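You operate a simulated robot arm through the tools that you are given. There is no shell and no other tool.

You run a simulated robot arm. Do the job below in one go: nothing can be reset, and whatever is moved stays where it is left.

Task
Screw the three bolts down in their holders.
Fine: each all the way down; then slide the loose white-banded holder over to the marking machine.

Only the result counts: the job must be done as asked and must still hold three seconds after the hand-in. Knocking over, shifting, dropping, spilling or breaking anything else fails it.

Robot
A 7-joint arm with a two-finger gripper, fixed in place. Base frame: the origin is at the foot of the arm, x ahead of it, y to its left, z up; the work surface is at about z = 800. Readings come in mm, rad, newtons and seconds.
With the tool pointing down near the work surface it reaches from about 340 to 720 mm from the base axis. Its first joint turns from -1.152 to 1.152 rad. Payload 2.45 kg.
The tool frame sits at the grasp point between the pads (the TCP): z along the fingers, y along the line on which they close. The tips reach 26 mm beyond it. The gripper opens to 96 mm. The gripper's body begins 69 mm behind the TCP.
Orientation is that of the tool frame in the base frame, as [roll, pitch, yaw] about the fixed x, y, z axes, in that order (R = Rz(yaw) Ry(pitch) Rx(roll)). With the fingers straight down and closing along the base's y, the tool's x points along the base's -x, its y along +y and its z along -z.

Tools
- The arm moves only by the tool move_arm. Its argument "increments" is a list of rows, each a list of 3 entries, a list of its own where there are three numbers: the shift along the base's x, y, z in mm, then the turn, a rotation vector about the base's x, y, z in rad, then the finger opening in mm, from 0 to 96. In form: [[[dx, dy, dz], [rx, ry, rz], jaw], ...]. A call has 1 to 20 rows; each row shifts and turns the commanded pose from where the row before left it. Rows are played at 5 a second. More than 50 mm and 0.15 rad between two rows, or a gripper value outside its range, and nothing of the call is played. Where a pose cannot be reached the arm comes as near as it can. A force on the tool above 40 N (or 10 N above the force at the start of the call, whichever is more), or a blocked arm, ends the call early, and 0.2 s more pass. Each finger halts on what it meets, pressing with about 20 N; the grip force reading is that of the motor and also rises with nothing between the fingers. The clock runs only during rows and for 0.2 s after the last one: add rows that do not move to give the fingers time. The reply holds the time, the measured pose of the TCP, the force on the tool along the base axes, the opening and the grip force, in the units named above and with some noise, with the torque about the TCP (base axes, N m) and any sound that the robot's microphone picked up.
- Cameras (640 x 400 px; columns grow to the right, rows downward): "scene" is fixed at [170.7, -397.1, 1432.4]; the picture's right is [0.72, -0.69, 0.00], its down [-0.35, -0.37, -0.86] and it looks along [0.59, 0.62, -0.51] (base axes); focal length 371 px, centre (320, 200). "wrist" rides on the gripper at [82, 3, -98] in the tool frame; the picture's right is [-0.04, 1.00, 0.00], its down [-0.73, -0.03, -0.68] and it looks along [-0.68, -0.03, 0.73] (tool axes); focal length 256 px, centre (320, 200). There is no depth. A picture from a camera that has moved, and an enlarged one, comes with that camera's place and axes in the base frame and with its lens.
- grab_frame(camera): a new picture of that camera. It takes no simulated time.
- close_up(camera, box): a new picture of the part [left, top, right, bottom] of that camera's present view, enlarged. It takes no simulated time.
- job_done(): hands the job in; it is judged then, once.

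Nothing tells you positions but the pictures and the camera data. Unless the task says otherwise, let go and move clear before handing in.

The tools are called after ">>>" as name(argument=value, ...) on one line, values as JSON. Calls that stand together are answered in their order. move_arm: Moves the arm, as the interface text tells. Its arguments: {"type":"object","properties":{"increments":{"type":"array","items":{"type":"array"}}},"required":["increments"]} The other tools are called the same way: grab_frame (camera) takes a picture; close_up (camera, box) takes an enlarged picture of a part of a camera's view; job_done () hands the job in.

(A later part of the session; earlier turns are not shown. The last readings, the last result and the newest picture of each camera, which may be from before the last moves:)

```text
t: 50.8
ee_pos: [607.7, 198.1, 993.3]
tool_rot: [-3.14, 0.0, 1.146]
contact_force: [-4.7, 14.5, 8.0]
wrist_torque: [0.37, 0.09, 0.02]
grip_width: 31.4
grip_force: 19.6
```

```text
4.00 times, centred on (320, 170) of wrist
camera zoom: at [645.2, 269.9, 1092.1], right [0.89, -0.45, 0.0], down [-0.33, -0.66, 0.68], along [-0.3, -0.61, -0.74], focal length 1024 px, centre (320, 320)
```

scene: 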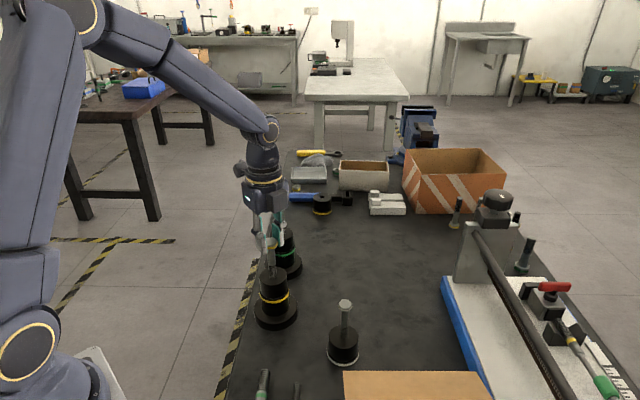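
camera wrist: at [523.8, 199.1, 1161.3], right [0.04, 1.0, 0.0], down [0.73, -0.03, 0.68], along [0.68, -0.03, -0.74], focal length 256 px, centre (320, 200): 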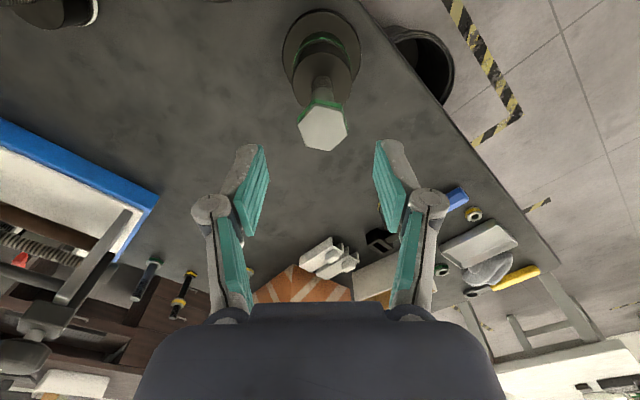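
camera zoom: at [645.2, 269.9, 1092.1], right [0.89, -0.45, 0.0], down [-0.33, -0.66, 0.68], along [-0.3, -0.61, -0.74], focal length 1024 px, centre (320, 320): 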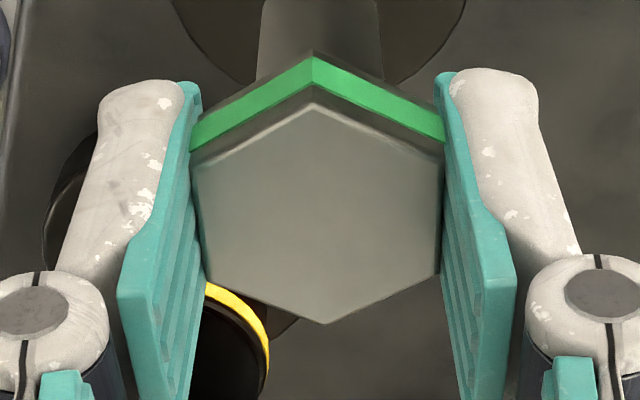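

>>> move_arm(increments=[[[0, 0, 0], [0, 0, 0], 50], [[0.3, 0.7, 0], [0, 0, 0.1496], 50], [[0, 0, 0], [0, 0, 0.1496], 50], [[0, 0, 0], [0, 0, 0.1496], 50], [[0, 0, 0], [0, 0, 0.1496], 50], [[0, 0, 0], [0, 0, 0.1496], 50], [[0, 0, 0], [0, 0, 0.1496], 50], [[0, 0, 0], [0, 0, 0.1496], 50], [[0, 0, 0], [0, 0, 0.1496], 50], [[0, 0, 0], [0, 0, 0.1496], 50], [[0, 0, 0], [0, 0, 0.1496], 50], [[0, 0, 0], [0, 0, 0.1496], 50], [[0, 0, 0], [0, 0, 0.1496], 50], [[0, 0, 0], [0, 0, 0.1496], 50], [[0, 0, 0], [0, 0, 0.1496], 50], [[0, 0, 0], [0, 0, 0.1496], 50], [[0, 0, 0], [0, 0, 0.1496], 50], [[0, 0, 0], [0, 0, 0.1496], 50], [[0, 0, 0], [0, 0, 0.1496], 50], [[0, 0, 0], [0, 0, 0.1496], 50]])

>>> move_arm(increments=[[[0, 0, 0], [0, 0, 0.1496], 50], [[0, 0, 0], [0, 0, 0.1496], 50], [[0, 0, 0], [0, 0, 0], 20], [[0, 0, 0], [0, 0, 0], 20], [[0, 0, 0], [0, 0, 0], 20], [[0, 0, -0.37], [0, 0, -0.1496], 20], [[0, 0, -0.37], [0, 0, -0.1496], 20], [[0, 0, -0.37], [0, 0, -0.1496], 20], [[0, 0, -0.37], [0, 0, -0.1496], 20], [[0, 0, -0.37], [0, 0, -0.1496], 20], [[0, 0, -0.37], [0, 0, -0.1496], 20], [[0, 0, -0.37], [0, 0, -0.1496], 20]])

>>> close_up(camera="scene", box=[270, 218, 294, 234])

>>> close_up(camera="wrist", box=[240, 120, 400, 220])

```text
t: 55.0
ee_pos: [608.1, 198.8, 994.9]
tool_rot: [-3.141, -0.002, -2.289]
contact_force: [-0.1, -0.3, 0.2]
wrist_torque: [0.02, 0.0, 0.05]
grip_width: 50.3
grip_force: 0.0
```

```text
t: 57.6
ee_pos: [608.6, 198.0, 990.7]
tool_rot: [-3.14, -0.002, -3.044]
contact_force: [-9.8, -7.0, 8.3]
wrist_torque: [-0.17, 0.33, 0.08]
grip_width: 31.3
grip_force: 19.6
```

```text
16.00 times, centred on (282, 226) of scene
camera zoom: at [170.3, -397.3, 1432.4], right [0.72, -0.69, 0.0], down [-0.35, -0.37, -0.86], along [0.59, 0.62, -0.51], focal length 5930 px, centre (928, -216)
```

zoom: 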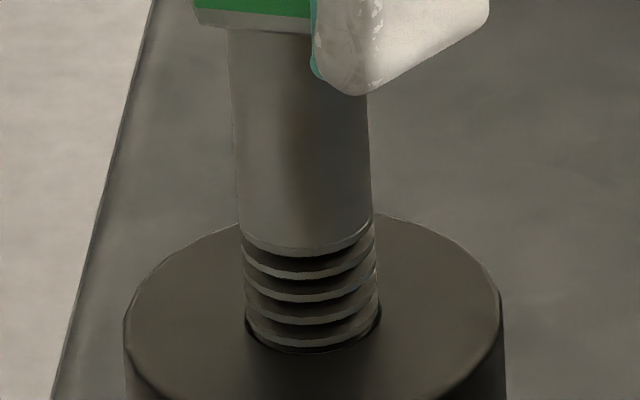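

```text
4.00 times, centred on (320, 170) of wrist
camera zoom: at [527.5, 193.3, 1089.9], right [-0.06, 1.0, 0.0], down [0.73, 0.04, 0.68], along [0.68, 0.04, -0.74], focal length 1024 px, centre (320, 320)
```

zoom: 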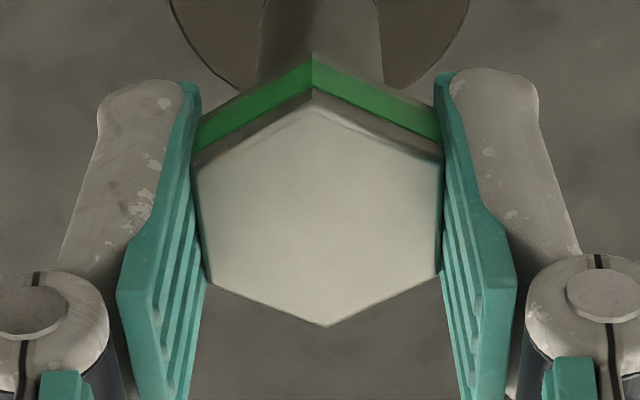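

The green lead is a bit smaller, about 13.7 mm per turn. I'll continue with 0.32 mm per row and a small lateral correction.

>>> move_arm(increments=[[[-0.4, -0.3, 0], [0, 0, -0.1496], 20], [[-0.2, -0.2, -0.32], [0, 0, -0.1496], 20], [[0, 0, -0.32], [0, 0, -0.1496], 20], [[0, 0, -0.32], [0, 0, -0.1496], 20], [[0, 0, -0.32], [0, 0, -0.1496], 20], [[0, 0, -0.32], [0, 0, -0.1496], 20], [[0, 0, -0.32], [0, 0, -0.1496], 20], [[0, 0, -0.32], [0, 0, -0.1496], 20], [[0, 0, -0.32], [0, 0, -0.1496], 20], [[0, 0, -0.32], [0, 0, -0.1496], 20], [[0, 0, -0.32], [0, 0, -0.1496], 20], [[0, 0, -0.32], [0, 0, -0.1496], 20], [[0, 0, -0.32], [0, 0, -0.1496], 20], [[0, 0, -0.32], [0, 0, -0.1496], 20]])

>>> close_up(camera="scene", box=[270, 218, 294, 234])

>>> close_up(camera="wrist", box=[240, 120, 400, 220])

```text
t: 60.6
ee_pos: [607.2, 196.8, 986.6]
tool_rot: [-3.139, -0.002, 1.146]
contact_force: [3.2, -0.1, 1.7]
wrist_torque: [-0.14, -0.03, 0.05]
grip_width: 35.6
grip_force: 20.0
```

```text
16.00 times, centred on (282, 226) of scene
camera zoom: at [170.8, -397.2, 1432.4], right [0.72, -0.69, 0.0], down [-0.35, -0.37, -0.86], along [0.59, 0.62, -0.51], focal length 5930 px, centre (928, -216)
```

zoom: 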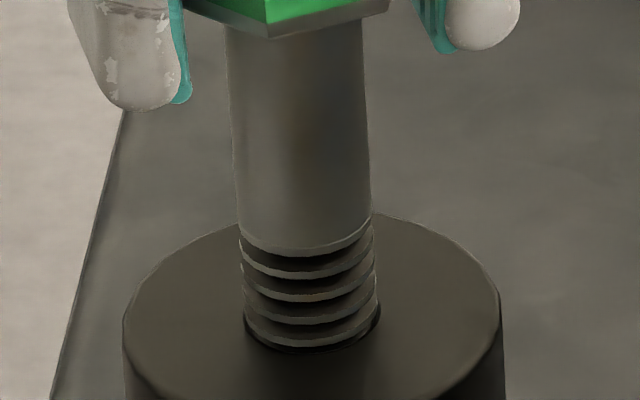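

```text
4.00 times, centred on (320, 170) of wrist
camera zoom: at [644.9, 269.3, 1084.4], right [0.89, -0.45, 0.0], down [-0.33, -0.66, 0.68], along [-0.31, -0.61, -0.73], focal length 1024 px, centre (320, 320)
```

zoom: 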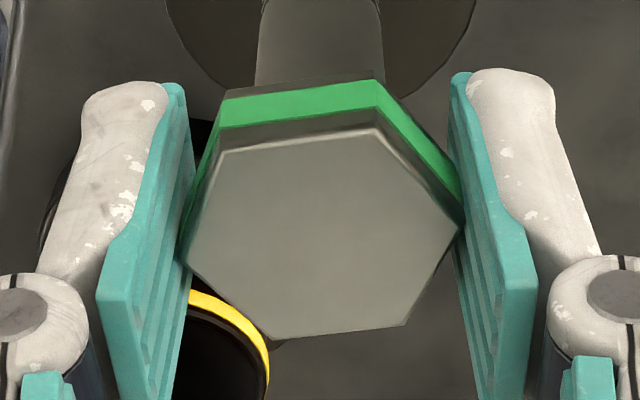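

The green bolt barely moved in that stroke and the jaws slipped around the hex, so it met a firm stop too, after about 15 mm. I'll realign the jaws, regrip without side load and probe again to be sure.

>>> move_arm(increments=[[[0, 0, 0], [0, 0, 0], 52], [[0, 0, 1], [0, 0, 0.1334], 52], [[0, 0, 0], [0, 0, 0.1334], 52], [[0, 0, 0], [0, 0, 0.1334], 52], [[0, 0, 0], [0, 0, 0.1334], 52], [[0, 0, 0], [0, 0, 0.1334], 52], [[0, 0, 0], [0, 0, 0], 20], [[0, 0, 0], [0, 0, 0], 20], [[0, 0, 0], [0, 0, 0], 20], [[0, 0, 0], [0, 0, 0], 20]])

>>> close_up(camera="wrist", box=[240, 120, 400, 220])

>>> close_up(camera="scene", box=[260, 190, 300, 240])

```text
t: 62.8
ee_pos: [607.7, 197.5, 988.5]
tool_rot: [3.14, -0.002, 1.816]
contact_force: [7.9, 3.8, -1.0]
wrist_torque: [0.05, -0.16, -0.05]
grip_width: 31.5
grip_force: 19.7
```

```text
4.00 times, centred on (320, 170) of wrist
camera zoom: at [591.8, 277.6, 1086.9], right [0.98, 0.2, 0.0], down [0.15, -0.72, 0.68], along [0.14, -0.66, -0.74], focal length 1024 px, centre (320, 320)
```

zoom: 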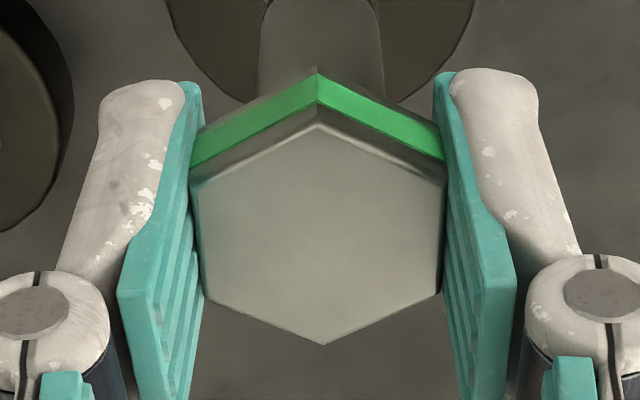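

```text
8.00 times, centred on (280, 215) of scene
camera zoom: at [171.0, -397.0, 1432.4], right [0.72, -0.69, 0.0], down [-0.35, -0.37, -0.86], along [0.59, 0.62, -0.51], focal length 2965 px, centre (640, 80)
```

zoom: 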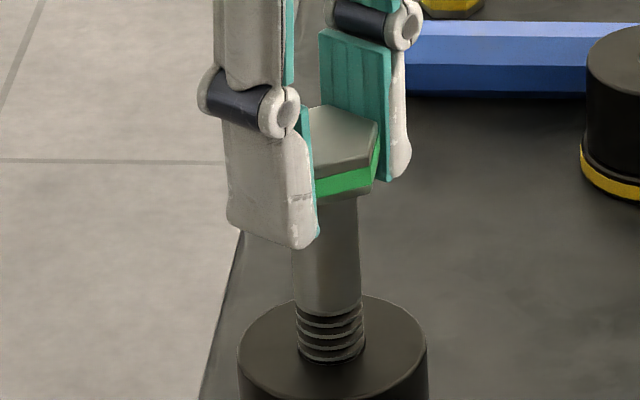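

>>> move_arm(increments=[[[0.7, 0.3, 0], [0, 0, 0], 20], [[0, 0, 0], [0, 0, -0.08], 20], [[0, 0, 0], [0, 0, -0.08], 20], [[0, 0, 0], [0, 0, -0.08], 20]])

>>> close_up(camera="wrist", box=[240, 120, 400, 220])

>>> close_up(camera="scene", box=[270, 218, 294, 234])

```text
t: 63.8
ee_pos: [608.8, 196.8, 988.2]
tool_rot: [-3.14, 0.0, 1.571]
contact_force: [4.2, 2.3, 2.4]
wrist_torque: [-0.16, -0.09, 0.08]
grip_width: 33.6
grip_force: 20.5
```

```text
4.00 times, centred on (320, 170) of wrist
camera zoom: at [611.9, 279.1, 1086.5], right [1.0, -0.04, 0.0], down [-0.03, -0.73, 0.68], along [-0.03, -0.68, -0.73], focal length 1024 px, centre (320, 320)
```

zoom: 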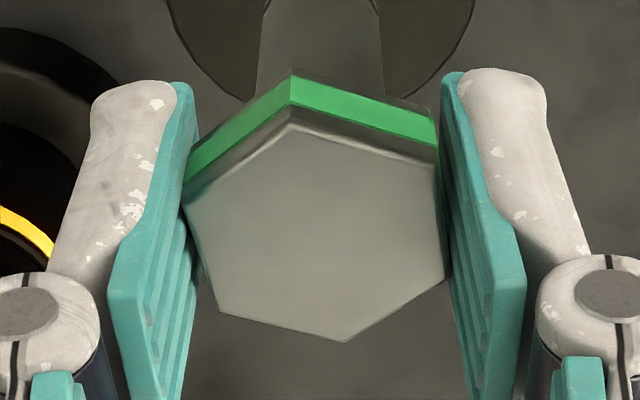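

```text
16.00 times, centred on (282, 226) of scene
camera zoom: at [170.8, -397.1, 1432.4], right [0.72, -0.69, 0.0], down [-0.35, -0.37, -0.86], along [0.59, 0.62, -0.51], focal length 5930 px, centre (928, -216)
```

zoom: 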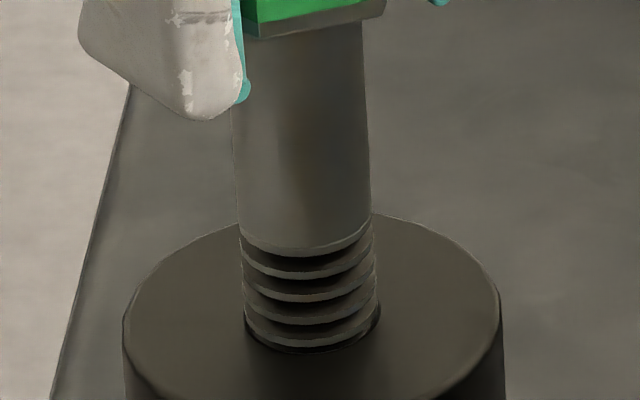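

The green bolt holds fast clockwise. To tell a real stop from plain friction, I'll realign and turn it slightly counter-clockwise to see if it moves freely, then screw it back to the stop.

>>> move_arm(increments=[[[0, 0, 0], [0, 0, 0.08], 20], [[0, 0, 0], [0, 0, 0.08], 20], [[0, 0, 0], [0, 0, 0.08], 20], [[0, 0, 0.2], [0, 0, 0.1], 20], [[0, 0, 0.2], [0, 0, 0.1], 20], [[0, 0, 0.2], [0, 0, 0.1], 20], [[0, 0, 0], [0, 0, 0], 20]])

>>> close_up(camera="wrist", box=[240, 120, 400, 220])

>>> close_up(camera="scene", box=[270, 218, 294, 234])

```text
t: 65.4
ee_pos: [608.1, 199.7, 988.8]
tool_rot: [-3.138, -0.003, 2.119]
contact_force: [-2.4, -0.2, -6.0]
wrist_torque: [0.07, 0.04, 0.0]
grip_width: 34.9
grip_force: 19.9
```

```text
4.00 times, centred on (320, 170) of wrist
camera zoom: at [569.3, 269.5, 1086.6], right [0.87, 0.49, 0.0], down [0.36, -0.64, 0.68], along [0.33, -0.59, -0.74], focal length 1024 px, centre (320, 320)
```

zoom: 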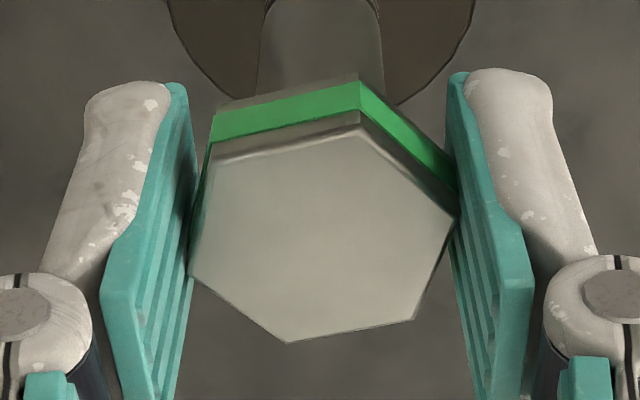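

```text
16.00 times, centred on (282, 226) of scene
camera zoom: at [170.9, -397.1, 1432.4], right [0.72, -0.69, 0.0], down [-0.35, -0.37, -0.86], along [0.59, 0.62, -0.51], focal length 5930 px, centre (928, -216)
```

zoom: 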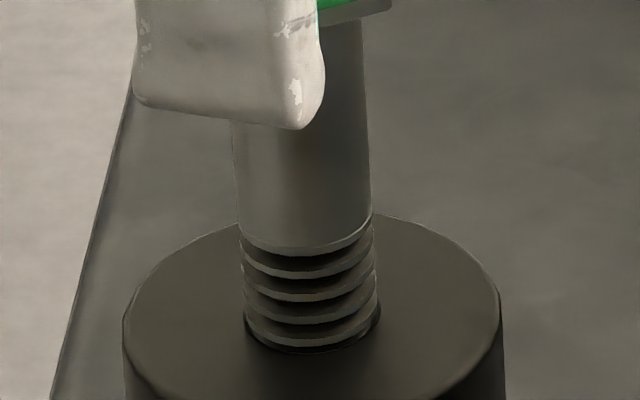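

The green bolt now resists both ways, and both bolts stopped with the same exposed thread (about 19 mm), so these look like true seated ends. I'll give green a last clockwise nudge, release and head for the white bolt.

>>> move_arm(increments=[[[0, 0, -0.2], [0, 0, -0.1], 20], [[0, 0, -0.2], [0, 0, -0.1], 20], [[0, 0, -0.2], [0, 0, -0.1], 20], [[0, 0, 0], [0, 0, -0.08], 20], [[0, 0, 0], [0, 0, -0.08], 20], [[0, 0, 0], [0, 0, -0.08], 20], [[0, 0, 0], [0, 0, 0], 20], [[0, 0, 0], [0, 0, 0], 60]])

>>> close_up(camera="scene", box=[270, 218, 294, 234])

>>> close_up(camera="wrist", box=[240, 120, 400, 220])

```text
t: 67.2
ee_pos: [608.8, 198.4, 988.4]
tool_rot: [3.141, -0.001, 1.573]
contact_force: [0.4, -0.4, -0.2]
wrist_torque: [0.01, -0.02, -0.01]
grip_width: 59.9
grip_force: 0.1
```

```text
16.00 times, centred on (282, 226) of scene
camera zoom: at [170.7, -397.1, 1432.4], right [0.72, -0.69, 0.0], down [-0.35, -0.37, -0.86], along [0.59, 0.62, -0.51], focal length 5930 px, centre (928, -216)
```

zoom: 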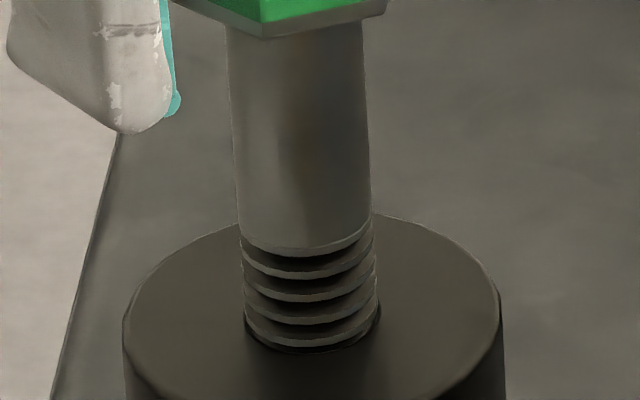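

```text
4.00 times, centred on (320, 170) of wrist
camera zoom: at [612.7, 279.3, 1086.5], right [1.0, -0.04, 0.0], down [-0.03, -0.74, 0.68], along [-0.02, -0.68, -0.74], focal length 1024 px, centre (320, 320)
```

zoom: 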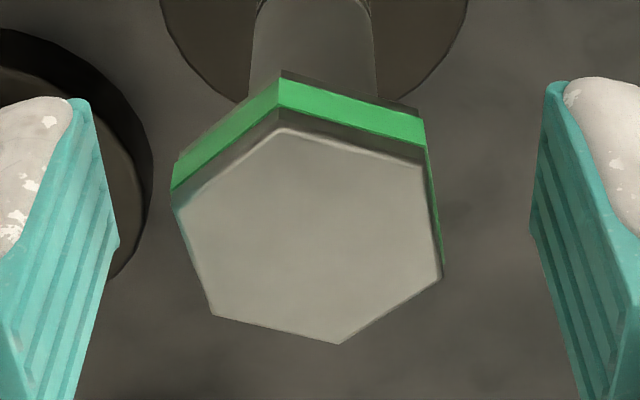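

>>> move_arm(increments=[[[0, 0, 45], [0, 0, 0], 66], [[0, 0, 20], [0, 0, 0.1426], 66], [[-10, -40, 0], [0, 0, 0.1426], 66], [[-10, -40, 0], [0, 0, 0.1426], 66], [[-10, -40, 0], [0, 0, 0.1426], 66], [[-10, -40, 0], [0, 0, 0.1426], 66], [[-10, -40, 0], [0, 0, 0.1426], 66], [[-10, -40, 0], [0, 0, 0.1426], 66], [[-10, -40, 0], [0, 0, 0.1426], 66], [[-6, -3, 0], [0, 0, 0.1426], 66], [[0, 0, -20], [0, 0, 0.1426], 66], [[0, 0, -30], [0, 0, 0.1426], 66], [[0, 0, 0], [0, 0, 0], 66]])

>>> grab_frame(camera="wrist")

>>> grab_frame(camera="scene")

```text
t: 70.0
ee_pos: [530.1, -84.8, 1003.0]
tool_rot: [3.141, -0.001, -3.137]
contact_force: [0.6, -0.5, 1.3]
wrist_torque: [0.0, 0.02, -0.01]
grip_width: 65.9
grip_force: 0.1
```

```text
taken
camera wrist: at [450.0, -82.5, 1100.0], right [0.04, 1.0, 0.0], down [0.73, -0.03, 0.68], along [0.68, -0.02, -0.74], focal length 256 px, centre (320, 200)
```

wrist: 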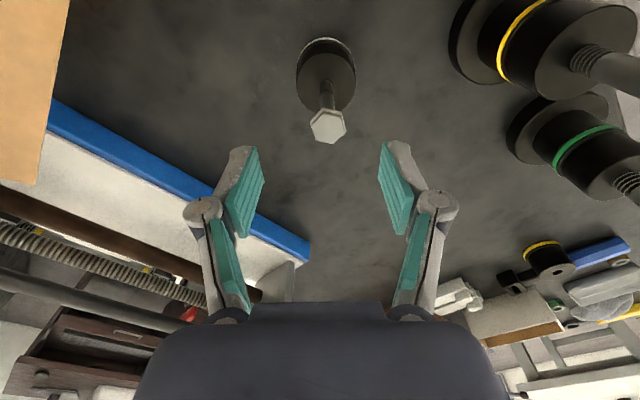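

```text
taken
```

scene: 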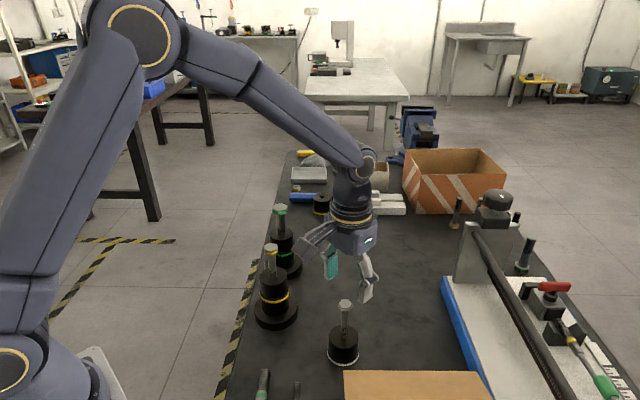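

>>> close_up(camera="wrist", box=[290, 90, 362, 150])

>>> close_up(camera="scene", box=[325, 295, 365, 320])

>>> close_up(camera="scene", box=[332, 323, 356, 339])

>>> close_up(camera="scene", box=[320, 320, 370, 370])

```text
6.67 times, centred on (326, 120) of wrist
camera zoom: at [450.0, -82.5, 1100.0], right [0.04, 1.0, 0.0], down [0.73, -0.03, 0.68], along [0.68, -0.02, -0.74], focal length 1707 px, centre (280, 733)
```

zoom: 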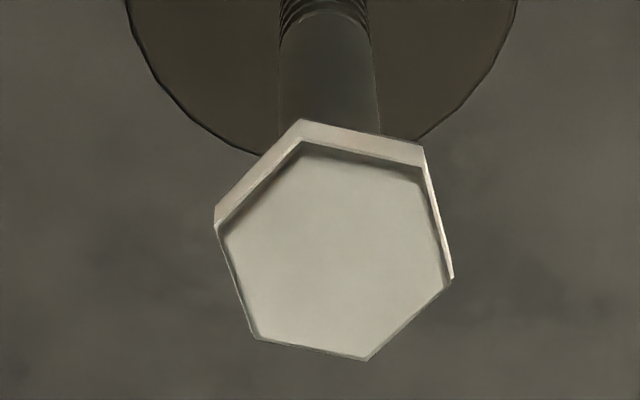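

```text
16.00 times, centred on (345, 308) of scene
camera zoom: at [170.7, -397.1, 1432.4], right [0.72, -0.69, 0.0], down [-0.35, -0.37, -0.86], along [0.59, 0.62, -0.51], focal length 5930 px, centre (-80, -1520)
```

zoom: 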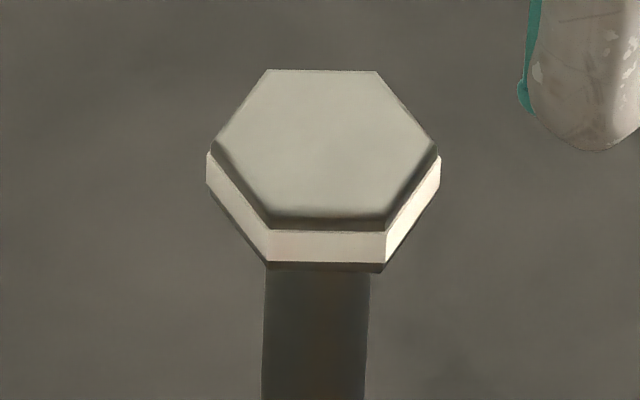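

```text
16.00 times, centred on (344, 331) of scene
camera zoom: at [170.7, -397.1, 1432.4], right [0.72, -0.69, 0.0], down [-0.35, -0.37, -0.86], along [0.59, 0.62, -0.51], focal length 5930 px, centre (-64, -1896)
```

zoom: 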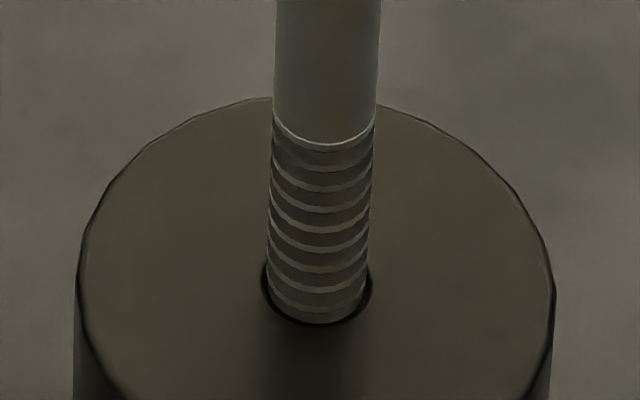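

```text
8.00 times, centred on (345, 345) of scene
camera zoom: at [170.7, -397.1, 1432.4], right [0.72, -0.69, 0.0], down [-0.35, -0.37, -0.86], along [0.59, 0.62, -0.51], focal length 2965 px, centre (120, -960)
```

zoom: 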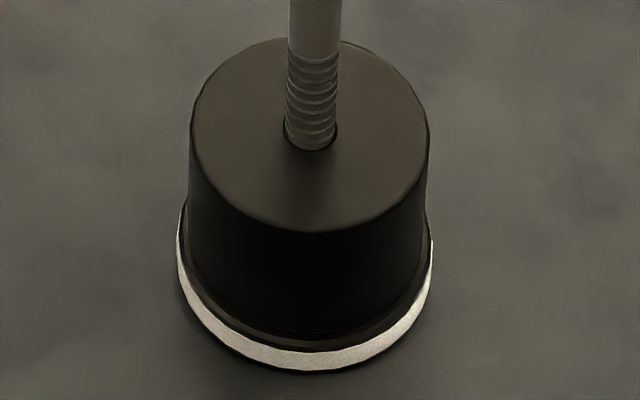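

The white head is centred near (538.5,-79.7), top about z=925, turned about 12.6°. I'll align above it and check before gripping.

>>> move_arm(increments=[[[4.4, 2.6, -10], [0, 0, 0.11], 60], [[4, 2.5, -20], [0, 0, 0.11], 60], [[0, 0, -18], [0, 0, 0], 60], [[0, 0, 0], [0, 0, 0], 60]])

>>> close_up(camera="wrist", box=[240, 100, 400, 220])

```text
t: 71.0
ee_pos: [540.2, -81.5, 954.1]
tool_rot: [-3.14, -0.003, -2.919]
contact_force: [0.9, 0.9, -0.8]
wrist_torque: [-0.03, 0.01, -0.01]
grip_width: 60.1
grip_force: 0.1
```

```text
3.33 times, centred on (320, 160) of wrist
camera zoom: at [460.9, -95.2, 1052.5], right [-0.18, 0.98, 0.0], down [0.72, 0.13, 0.68], along [0.67, 0.12, -0.74], focal length 853 px, centre (320, 333)
```

zoom: 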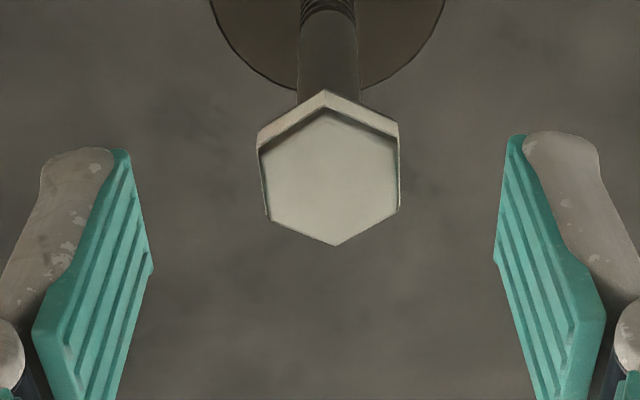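

>>> move_arm(increments=[[[-1.3, 1.4, -8], [0, 0, 0], 60], [[0, 0, -8], [0, 0, 0], 60], [[0, 0, 0], [0, 0, 0], 60], [[0, 0, 0], [0, 0, 0], 30]])

>>> close_up(camera="wrist", box=[240, 120, 400, 220])

>>> close_up(camera="scene", box=[320, 290, 370, 340])

```text
t: 72.0
ee_pos: [540.2, -77.8, 938.3]
tool_rot: [-3.14, 0.0, -2.921]
contact_force: [1.2, 0.8, -0.4]
wrist_torque: [0.0, -0.03, -0.01]
grip_width: 29.9
grip_force: 0.0
```

```text
4.00 times, centred on (320, 170) of wrist
camera zoom: at [459.9, -93.4, 1037.0], right [-0.18, 0.98, 0.0], down [0.72, 0.13, 0.68], along [0.67, 0.12, -0.74], focal length 1024 px, centre (320, 320)
```

zoom: 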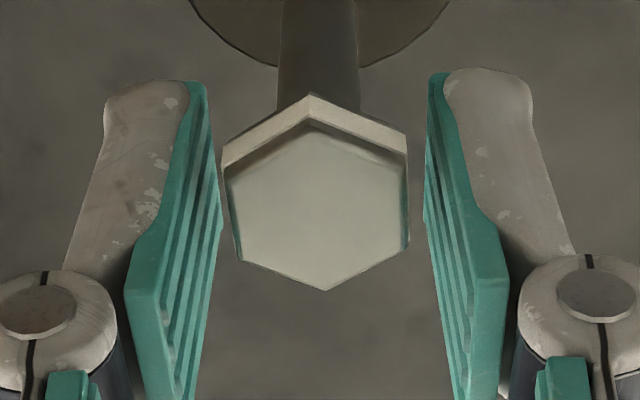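

```text
8.00 times, centred on (345, 315) of scene
camera zoom: at [170.7, -397.1, 1432.4], right [0.72, -0.69, 0.0], down [-0.35, -0.37, -0.86], along [0.59, 0.62, -0.51], focal length 2965 px, centre (120, -720)
```

zoom: 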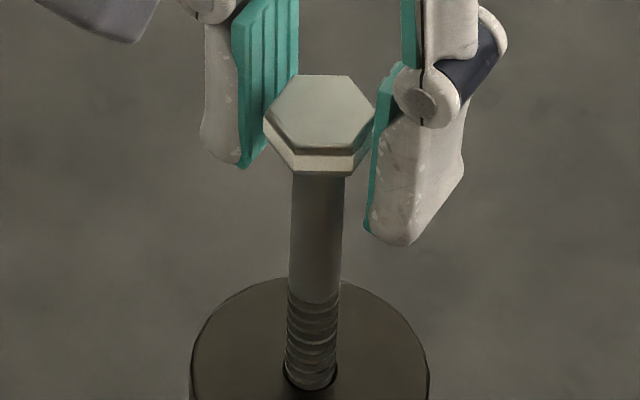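

>>> move_arm(increments=[[[-0.3, -0.6, 0], [0, 0, 0], 30], [[0, 0, 0], [0, 0, 0], 14], [[0, 0, 0], [0, 0, 0], 14], [[0, 0, 0], [0, 0, 0], 14]])

>>> move_arm(increments=[[[0, 0, 0], [0, 0, -0.1], 14], [[0, 0, 0], [0, 0, -0.1], 14], [[0, 0, 0], [0, 0, -0.1], 14]])

>>> close_up(camera="scene", box=[332, 323, 356, 339])

>>> close_up(camera="scene", box=[320, 320, 370, 370])

>>> close_up(camera="wrist", box=[240, 120, 400, 220])

```text
t: 73.0
ee_pos: [539.0, -77.4, 938.7]
tool_rot: [-3.139, -0.003, -2.92]
contact_force: [-0.4, 2.6, 0.4]
wrist_torque: [0.12, 0.05, 0.0]
grip_width: 20.7
grip_force: 19.9
```

```text
t: 73.8
ee_pos: [539.6, -77.9, 937.8]
tool_rot: [3.141, -0.004, 3.063]
contact_force: [-0.4, 0.0, -7.8]
wrist_torque: [-0.01, -0.07, 0.0]
grip_width: 20.9
grip_force: 19.7
```

```text
16.00 times, centred on (344, 331) of scene
camera zoom: at [170.9, -397.1, 1432.4], right [0.72, -0.69, 0.0], down [-0.35, -0.37, -0.86], along [0.59, 0.62, -0.51], focal length 5930 px, centre (-64, -1896)
```

zoom: 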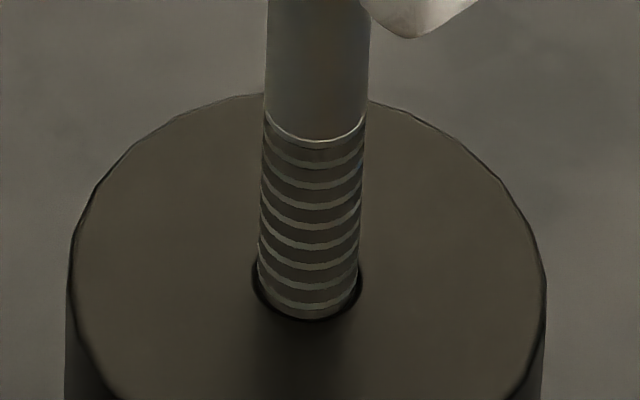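

```text
8.00 times, centred on (345, 345) of scene
camera zoom: at [170.9, -397.1, 1432.4], right [0.72, -0.69, 0.0], down [-0.35, -0.37, -0.86], along [0.59, 0.62, -0.51], focal length 2965 px, centre (120, -960)
```

zoom: 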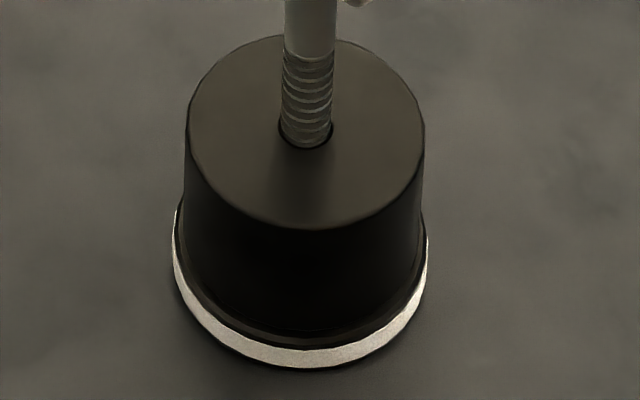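

```text
4.00 times, centred on (320, 170) of wrist
camera zoom: at [459.1, -69.5, 1037.3], right [0.12, 0.99, 0.0], down [0.73, -0.09, 0.68], along [0.67, -0.08, -0.74], focal length 1024 px, centre (320, 320)
```

zoom: 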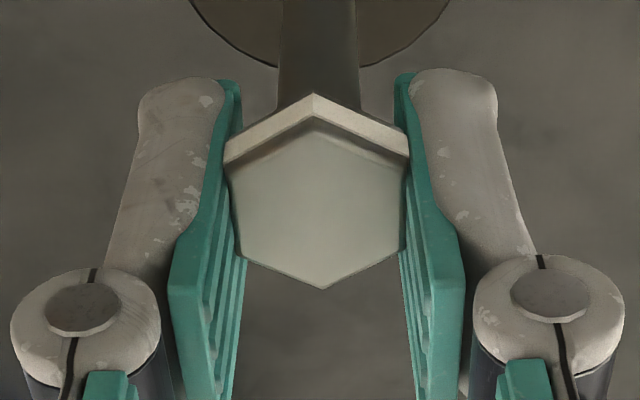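

Clockwise pulls the white bolt down as well. Since its holder is loose, I'll keep a slight downward press so the holder stays planted while I turn.

>>> move_arm(increments=[[[0, 0, -0.6], [0, 0, 0], 14], [[0, 0, -0.36], [0, 0, -0.15], 14], [[0, 0, -0.36], [0, 0, -0.15], 14], [[0, 0, -0.36], [0, 0, -0.15], 14], [[0, 0, -0.36], [0, 0, -0.15], 14], [[0, 0, -0.36], [0, 0, -0.15], 14]])

>>> close_up(camera="scene", box=[332, 323, 356, 339])

>>> close_up(camera="scene", box=[320, 320, 370, 370])

```text
t: 75.2
ee_pos: [540.3, -79.2, 937.4]
tool_rot: [-3.142, -0.001, 2.31]
contact_force: [-3.8, -5.7, 14.1]
wrist_torque: [-0.19, 0.06, 0.03]
grip_width: 20.8
grip_force: 20.1
```

```text
16.00 times, centred on (344, 331) of scene
camera zoom: at [170.4, -397.2, 1432.4], right [0.72, -0.69, 0.0], down [-0.35, -0.37, -0.86], along [0.59, 0.62, -0.51], focal length 5930 px, centre (-64, -1896)
```

zoom: 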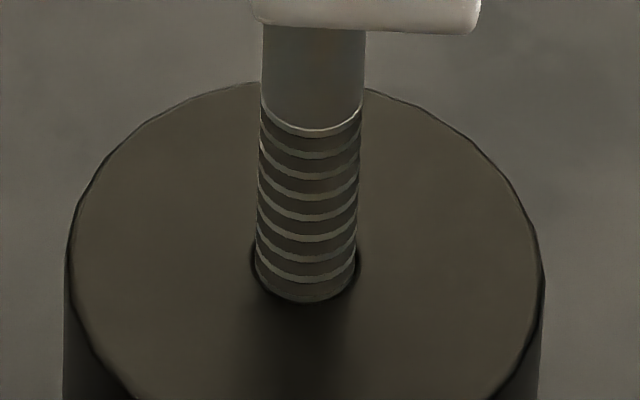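

```text
8.00 times, centred on (345, 345) of scene
camera zoom: at [170.4, -397.2, 1432.4], right [0.72, -0.69, 0.0], down [-0.35, -0.37, -0.86], along [0.59, 0.62, -0.51], focal length 2965 px, centre (120, -960)
```

zoom: 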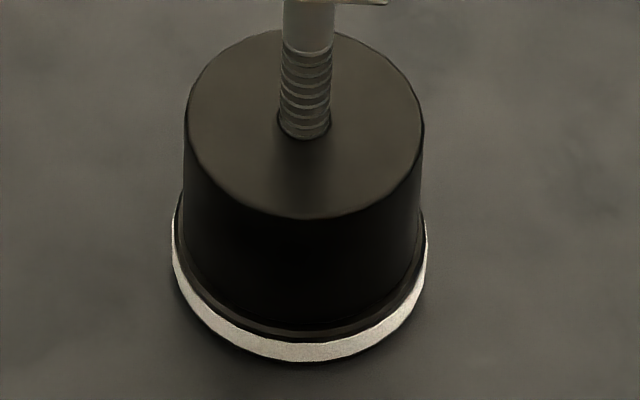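

The holder seems to lean a little under side load. I'll open to let it settle flat, then recentre.

>>> move_arm(increments=[[[0, 0, 0], [0, 0, 0], 30], [[0, 0, 0], [0, 0, 0], 30]])

>>> close_up(camera="scene", box=[332, 323, 356, 339])

>>> close_up(camera="scene", box=[320, 320, 370, 370])

>>> close_up(camera="wrist", box=[240, 120, 400, 220])

```text
t: 75.8
ee_pos: [539.0, -78.3, 936.4]
tool_rot: [3.142, -0.001, 2.315]
contact_force: [-0.4, 0.2, -0.1]
wrist_torque: [0.0, -0.02, 0.02]
grip_width: 30.0
grip_force: 0.0
```

```text
16.00 times, centred on (344, 331) of scene
camera zoom: at [170.7, -397.1, 1432.4], right [0.72, -0.69, 0.0], down [-0.35, -0.37, -0.86], along [0.59, 0.62, -0.51], focal length 5930 px, centre (-64, -1896)
```

zoom: 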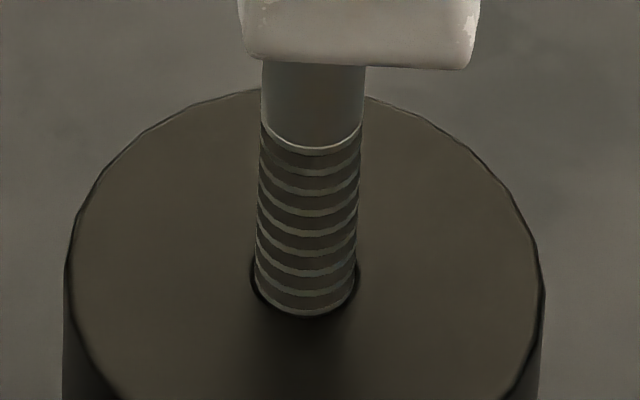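

```text
8.00 times, centred on (345, 345) of scene
camera zoom: at [170.7, -397.1, 1432.4], right [0.72, -0.69, 0.0], down [-0.35, -0.37, -0.86], along [0.59, 0.62, -0.51], focal length 2965 px, centre (120, -960)
```

zoom: 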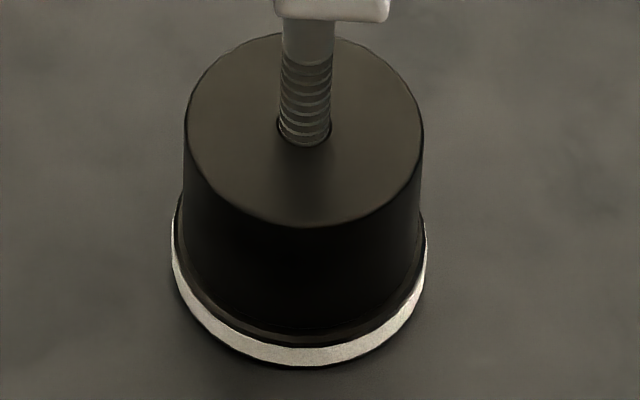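

```text
4.00 times, centred on (320, 170) of wrist
camera zoom: at [487.7, -16.7, 1034.9], right [0.76, 0.65, 0.0], down [0.48, -0.56, 0.68], along [0.44, -0.52, -0.74], focal length 1024 px, centre (320, 320)
```

zoom: 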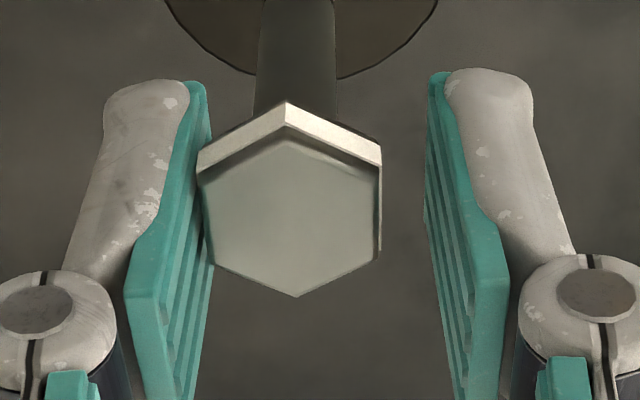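

The rest position of the bolt is about (-3,-3.3) from my tool axis, so I had pulled it sideways. I'll recentre with the jaws wider and rotate back 2π/3, then check centring from the new direction.

>>> move_arm(increments=[[[-3, -3.3, 0], [0, 0, 0], 46], [[0, 0, 0], [0, 0, 0], 46]])

>>> close_up(camera="wrist", box=[240, 120, 400, 220])

>>> move_arm(increments=[[[0, 0, 0], [0, 0, 0.1496], 46], [[0, 0, 0], [0, 0, 0.1496], 46], [[0, 0, 0], [0, 0, 0.1496], 46], [[0, 0, 0], [0, 0, 0.1496], 46], [[0, 0, 0], [0, 0, 0.1496], 46], [[0, 0, 0], [0, 0, 0.1496], 46], [[0, 0, 0], [0, 0, 0.1496], 46], [[0, 0, 0], [0, 0, 0.1496], 46], [[0, 0, 0], [0, 0, 0.1496], 46], [[0, 0, 0], [0, 0, 0.1496], 46], [[0, 0, 0], [0, 0, 0.1496], 46], [[0, 0, 0], [0, 0, 0.1496], 46], [[0, 0, 0], [0, 0, 0.1496], 46], [[0, 0, 0], [0, 0, 0.1496], 46], [[0, 0, 0], [0, 0, 0], 46]])

>>> close_up(camera="wrist", box=[240, 120, 400, 220])

```text
t: 76.4
ee_pos: [535.9, -82.4, 936.8]
tool_rot: [3.14, -0.002, 2.315]
contact_force: [0.0, 0.0, 0.0]
wrist_torque: [-0.02, 0.0, -0.03]
grip_width: 45.9
grip_force: 0.0
```

```text
4.00 times, centred on (320, 170) of wrist
camera zoom: at [484.1, -20.4, 1034.8], right [0.76, 0.65, 0.0], down [0.48, -0.56, 0.68], along [0.44, -0.52, -0.74], focal length 1024 px, centre (320, 320)
```

zoom: 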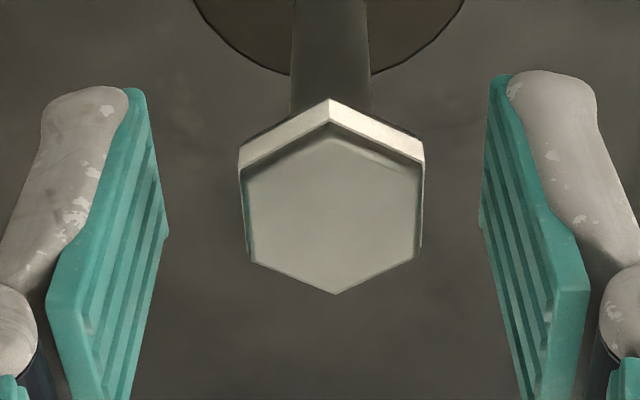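

```text
t: 79.6
ee_pos: [536.6, -83.5, 936.3]
tool_rot: [-3.141, -0.001, -1.873]
contact_force: [-0.8, 0.2, 0.2]
wrist_torque: [0.01, -0.01, 0.05]
grip_width: 45.9
grip_force: 0.1
```

```text
4.00 times, centred on (320, 170) of wrist
camera zoom: at [509.8, -159.5, 1035.0], right [-0.94, 0.34, 0.0], down [0.25, 0.69, 0.68], along [0.23, 0.64, -0.74], focal length 1024 px, centre (320, 320)
```

zoom: 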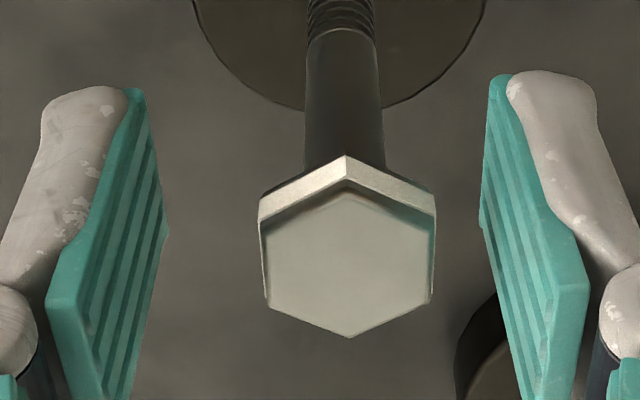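

Two views put the head axis at (-2.1,+4.6) from the tool axis. I'll shift there and verify.

>>> move_arm(increments=[[[-2.1, 4.6, 0], [0, 0, 0], 46], [[0, 0, 0], [0, 0, 0], 46]])

>>> close_up(camera="wrist", box=[240, 120, 400, 220])

```text
t: 80.2
ee_pos: [533.6, -78.1, 937.4]
tool_rot: [3.141, -0.001, -1.874]
contact_force: [-0.3, -0.1, -0.3]
wrist_torque: [0.0, -0.04, -0.03]
grip_width: 46.1
grip_force: 0.0
```

```text
4.00 times, centred on (320, 170) of wrist
camera zoom: at [506.8, -154.9, 1034.9], right [-0.94, 0.34, 0.0], down [0.25, 0.69, 0.68], along [0.23, 0.64, -0.74], focal length 1024 px, centre (320, 320)
```

zoom: 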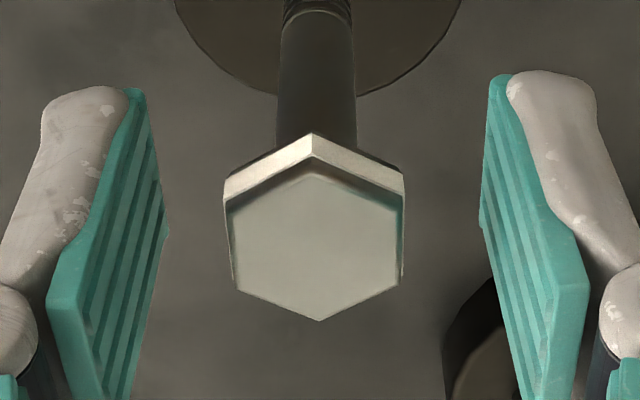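

>>> move_arm(increments=[[[0.9, 0, 0], [0, 0, 0], 46], [[0, 0, 0], [0, 0, 0], 14], [[0, 0, 0], [0, 0, 0], 14], [[0, 0, 0], [0, 0, 0], 14], [[0, 0, -0.3], [0, 0, -0.05], 14], [[0, 0, -0.38], [0, 0, -0.15], 14], [[0, 0, -0.38], [0, 0, -0.15], 14], [[0, 0, -0.38], [0, 0, -0.15], 14], [[0, 0, -0.38], [0, 0, -0.15], 14]])

>>> close_up(camera="scene", box=[332, 323, 356, 339])

>>> close_up(camera="scene", box=[320, 320, 370, 370])

```text
t: 82.2
ee_pos: [534.0, -77.2, 934.7]
tool_rot: [3.141, -0.003, -2.529]
contact_force: [-3.2, -0.5, 0.0]
wrist_torque: [-0.18, 0.25, -0.05]
grip_width: 20.6
grip_force: 20.3
```

```text
16.00 times, centred on (344, 331) of scene
camera zoom: at [170.7, -397.1, 1432.4], right [0.72, -0.69, 0.0], down [-0.35, -0.37, -0.86], along [0.59, 0.62, -0.51], focal length 5930 px, centre (-64, -1896)
```

zoom: 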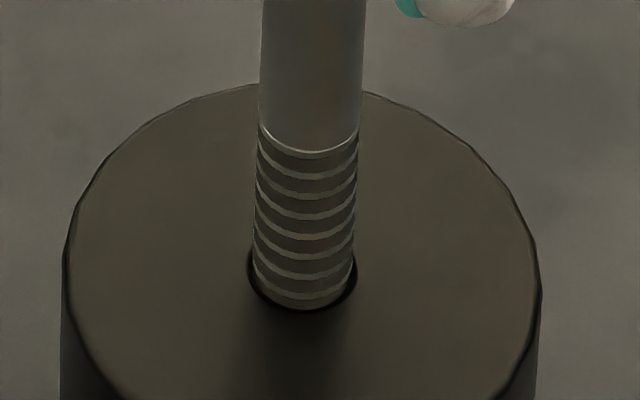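

```text
8.00 times, centred on (345, 345) of scene
camera zoom: at [170.7, -397.1, 1432.4], right [0.72, -0.69, 0.0], down [-0.35, -0.37, -0.86], along [0.59, 0.62, -0.51], focal length 2965 px, centre (120, -960)
```

zoom: 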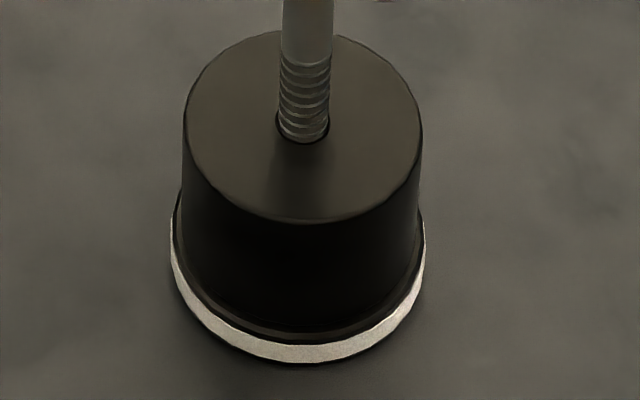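

Nicely centred now with little side force. I'll keep turning with a slightly faster follow to hold the holder down.

>>> move_arm(increments=[[[0, 0, -0.6], [0, 0, -0.15], 14], [[0, 0, -0.4], [0, 0, -0.15], 14], [[0, 0, -0.4], [0, 0, -0.15], 14], [[0, 0, -0.4], [0, 0, -0.15], 14], [[0, 0, -0.4], [0, 0, -0.15], 14], [[0, 0, -0.4], [0, 0, -0.15], 14], [[0, 0, -0.4], [0, 0, -0.15], 14], [[0, 0, -0.4], [0, 0, -0.15], 14]])

>>> close_up(camera="scene", box=[332, 323, 356, 339])

>>> close_up(camera="wrist", box=[240, 120, 400, 220])

```text
t: 84.0
ee_pos: [534.6, -77.7, 930.8]
tool_rot: [-3.138, -0.002, 2.555]
contact_force: [1.3, 1.3, -1.1]
wrist_torque: [-0.11, -0.25, 0.0]
grip_width: 20.8
grip_force: 19.5
```

```text
16.00 times, centred on (344, 331) of scene
camera zoom: at [170.8, -397.1, 1432.4], right [0.72, -0.69, 0.0], down [-0.35, -0.37, -0.86], along [0.59, 0.62, -0.51], focal length 5930 px, centre (-64, -1896)
```

zoom: 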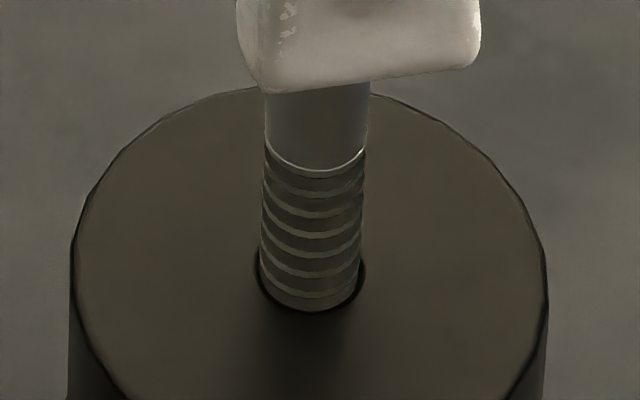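

```text
4.00 times, centred on (320, 170) of wrist
camera zoom: at [469.5, -30.2, 1030.0], right [0.59, 0.81, 0.0], down [0.6, -0.43, 0.68], along [0.55, -0.4, -0.74], focal length 1024 px, centre (320, 320)
```

zoom: 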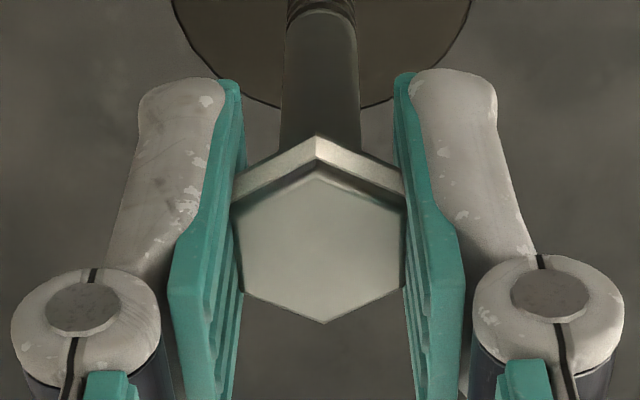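

>>> move_arm(increments=[[[0, 0, -0.7], [0, 0, -0.15], 14], [[0, 0, -0.43], [0, 0, -0.15], 14], [[0, 0, -0.43], [0, 0, -0.15], 14], [[0, 0, -0.43], [0, 0, -0.15], 14], [[0, 0, -0.43], [0, 0, -0.15], 14], [[0, 0, -0.43], [0, 0, -0.15], 14], [[0, 0, -0.43], [0, 0, -0.15], 14]])

>>> close_up(camera="scene", box=[332, 323, 356, 339])

>>> close_up(camera="wrist", box=[240, 120, 400, 220])

```text
t: 85.6
ee_pos: [534.6, -76.6, 928.8]
tool_rot: [3.141, -0.002, 1.509]
contact_force: [0.5, 2.6, 12.3]
wrist_torque: [0.11, 0.0, 0.07]
grip_width: 20.9
grip_force: 20.0
```

```text
16.00 times, centred on (344, 331) of scene
camera zoom: at [170.5, -397.0, 1432.5], right [0.72, -0.69, 0.0], down [-0.35, -0.37, -0.86], along [0.59, 0.62, -0.51], focal length 5930 px, centre (-64, -1896)
```

zoom: 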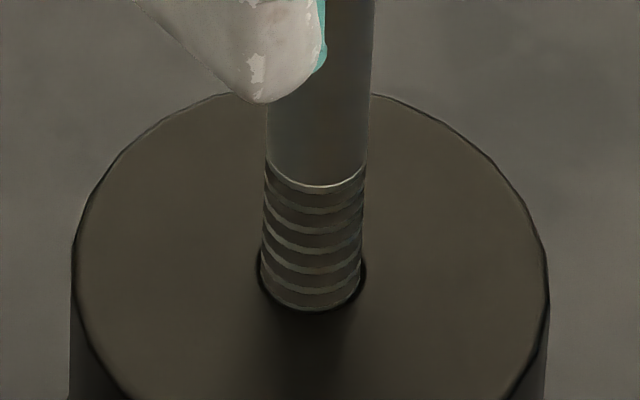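

```text
4.00 times, centred on (320, 170) of wrist
camera zoom: at [544.3, 3.2, 1027.2], right [0.99, -0.1, 0.0], down [-0.08, -0.73, 0.68], along [-0.07, -0.67, -0.74], focal length 1024 px, centre (320, 320)
```

zoom: 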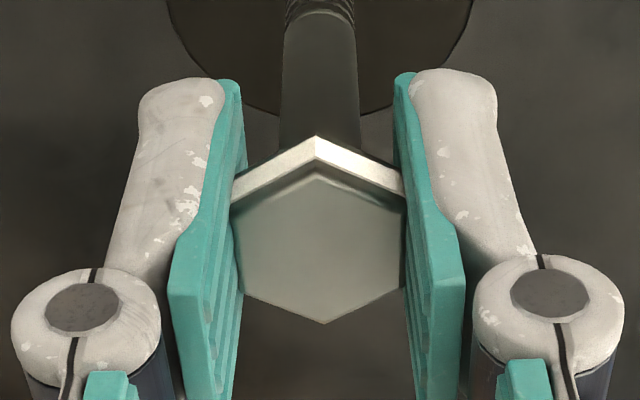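

The white bolt is down about 10 mm and side forces are small. I'll open, turn back 2π/3 and regrip.

>>> move_arm(increments=[[[0, 0, 0], [0, 0, 0], 40], [[0, 0, 0.5], [0, 0, 0], 40], [[0, 0, 0], [0, 0, 0.1496], 40], [[0, 0, 0], [0, 0, 0.1496], 40], [[0, 0, 0], [0, 0, 0.1496], 40], [[0, 0, 0], [0, 0, 0.1496], 40], [[0, 0, 0], [0, 0, 0.1496], 40], [[0, 0, 0], [0, 0, 0.1496], 40], [[0, 0, 0], [0, 0, 0.1496], 40], [[0, 0, 0], [0, 0, 0.1496], 40], [[0, 0, 0], [0, 0, 0.1496], 40], [[0, 0, 0], [0, 0, 0.1496], 40], [[0, 0, 0], [0, 0, 0.1496], 40], [[0, 0, 0], [0, 0, 0.1496], 40], [[0, 0, 0], [0, 0, 0.1496], 40], [[0, 0, 0], [0, 0, 0.1496], 40], [[0, 0, 0], [0, 0, 0], 40]])

>>> close_up(camera="wrist", box=[240, 120, 400, 220])

>>> close_up(camera="scene", box=[332, 323, 356, 339])

```text
t: 89.2
ee_pos: [535.0, -77.8, 928.2]
tool_rot: [-3.141, -0.001, -2.676]
contact_force: [-0.4, 0.0, -0.2]
wrist_torque: [-0.03, -0.01, -0.03]
grip_width: 39.8
grip_force: 0.1
```

```text
4.00 times, centred on (320, 170) of wrist
camera zoom: at [461.6, -111.3, 1026.4], right [-0.41, 0.91, 0.0], down [0.67, 0.3, 0.68], along [0.62, 0.28, -0.74], focal length 1024 px, centre (320, 320)
```

zoom: 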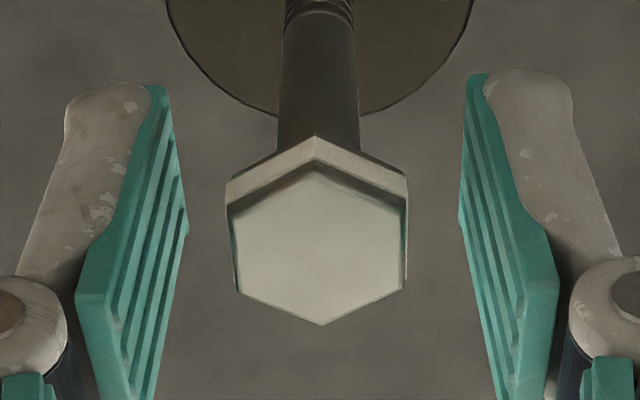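

```text
16.00 times, centred on (344, 331) of scene
camera zoom: at [170.7, -397.1, 1432.4], right [0.72, -0.69, 0.0], down [-0.35, -0.37, -0.86], along [0.59, 0.62, -0.51], focal length 5930 px, centre (-64, -1896)
```

zoom: 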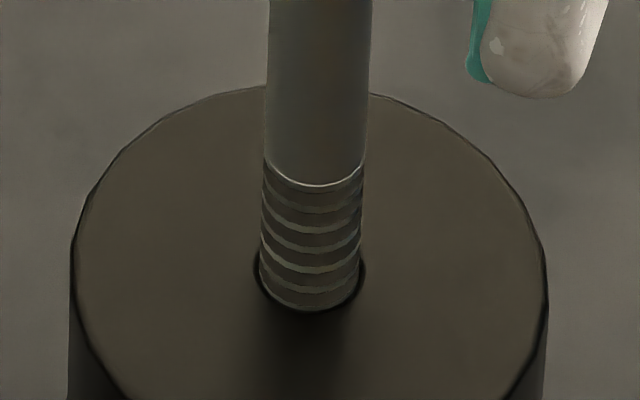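

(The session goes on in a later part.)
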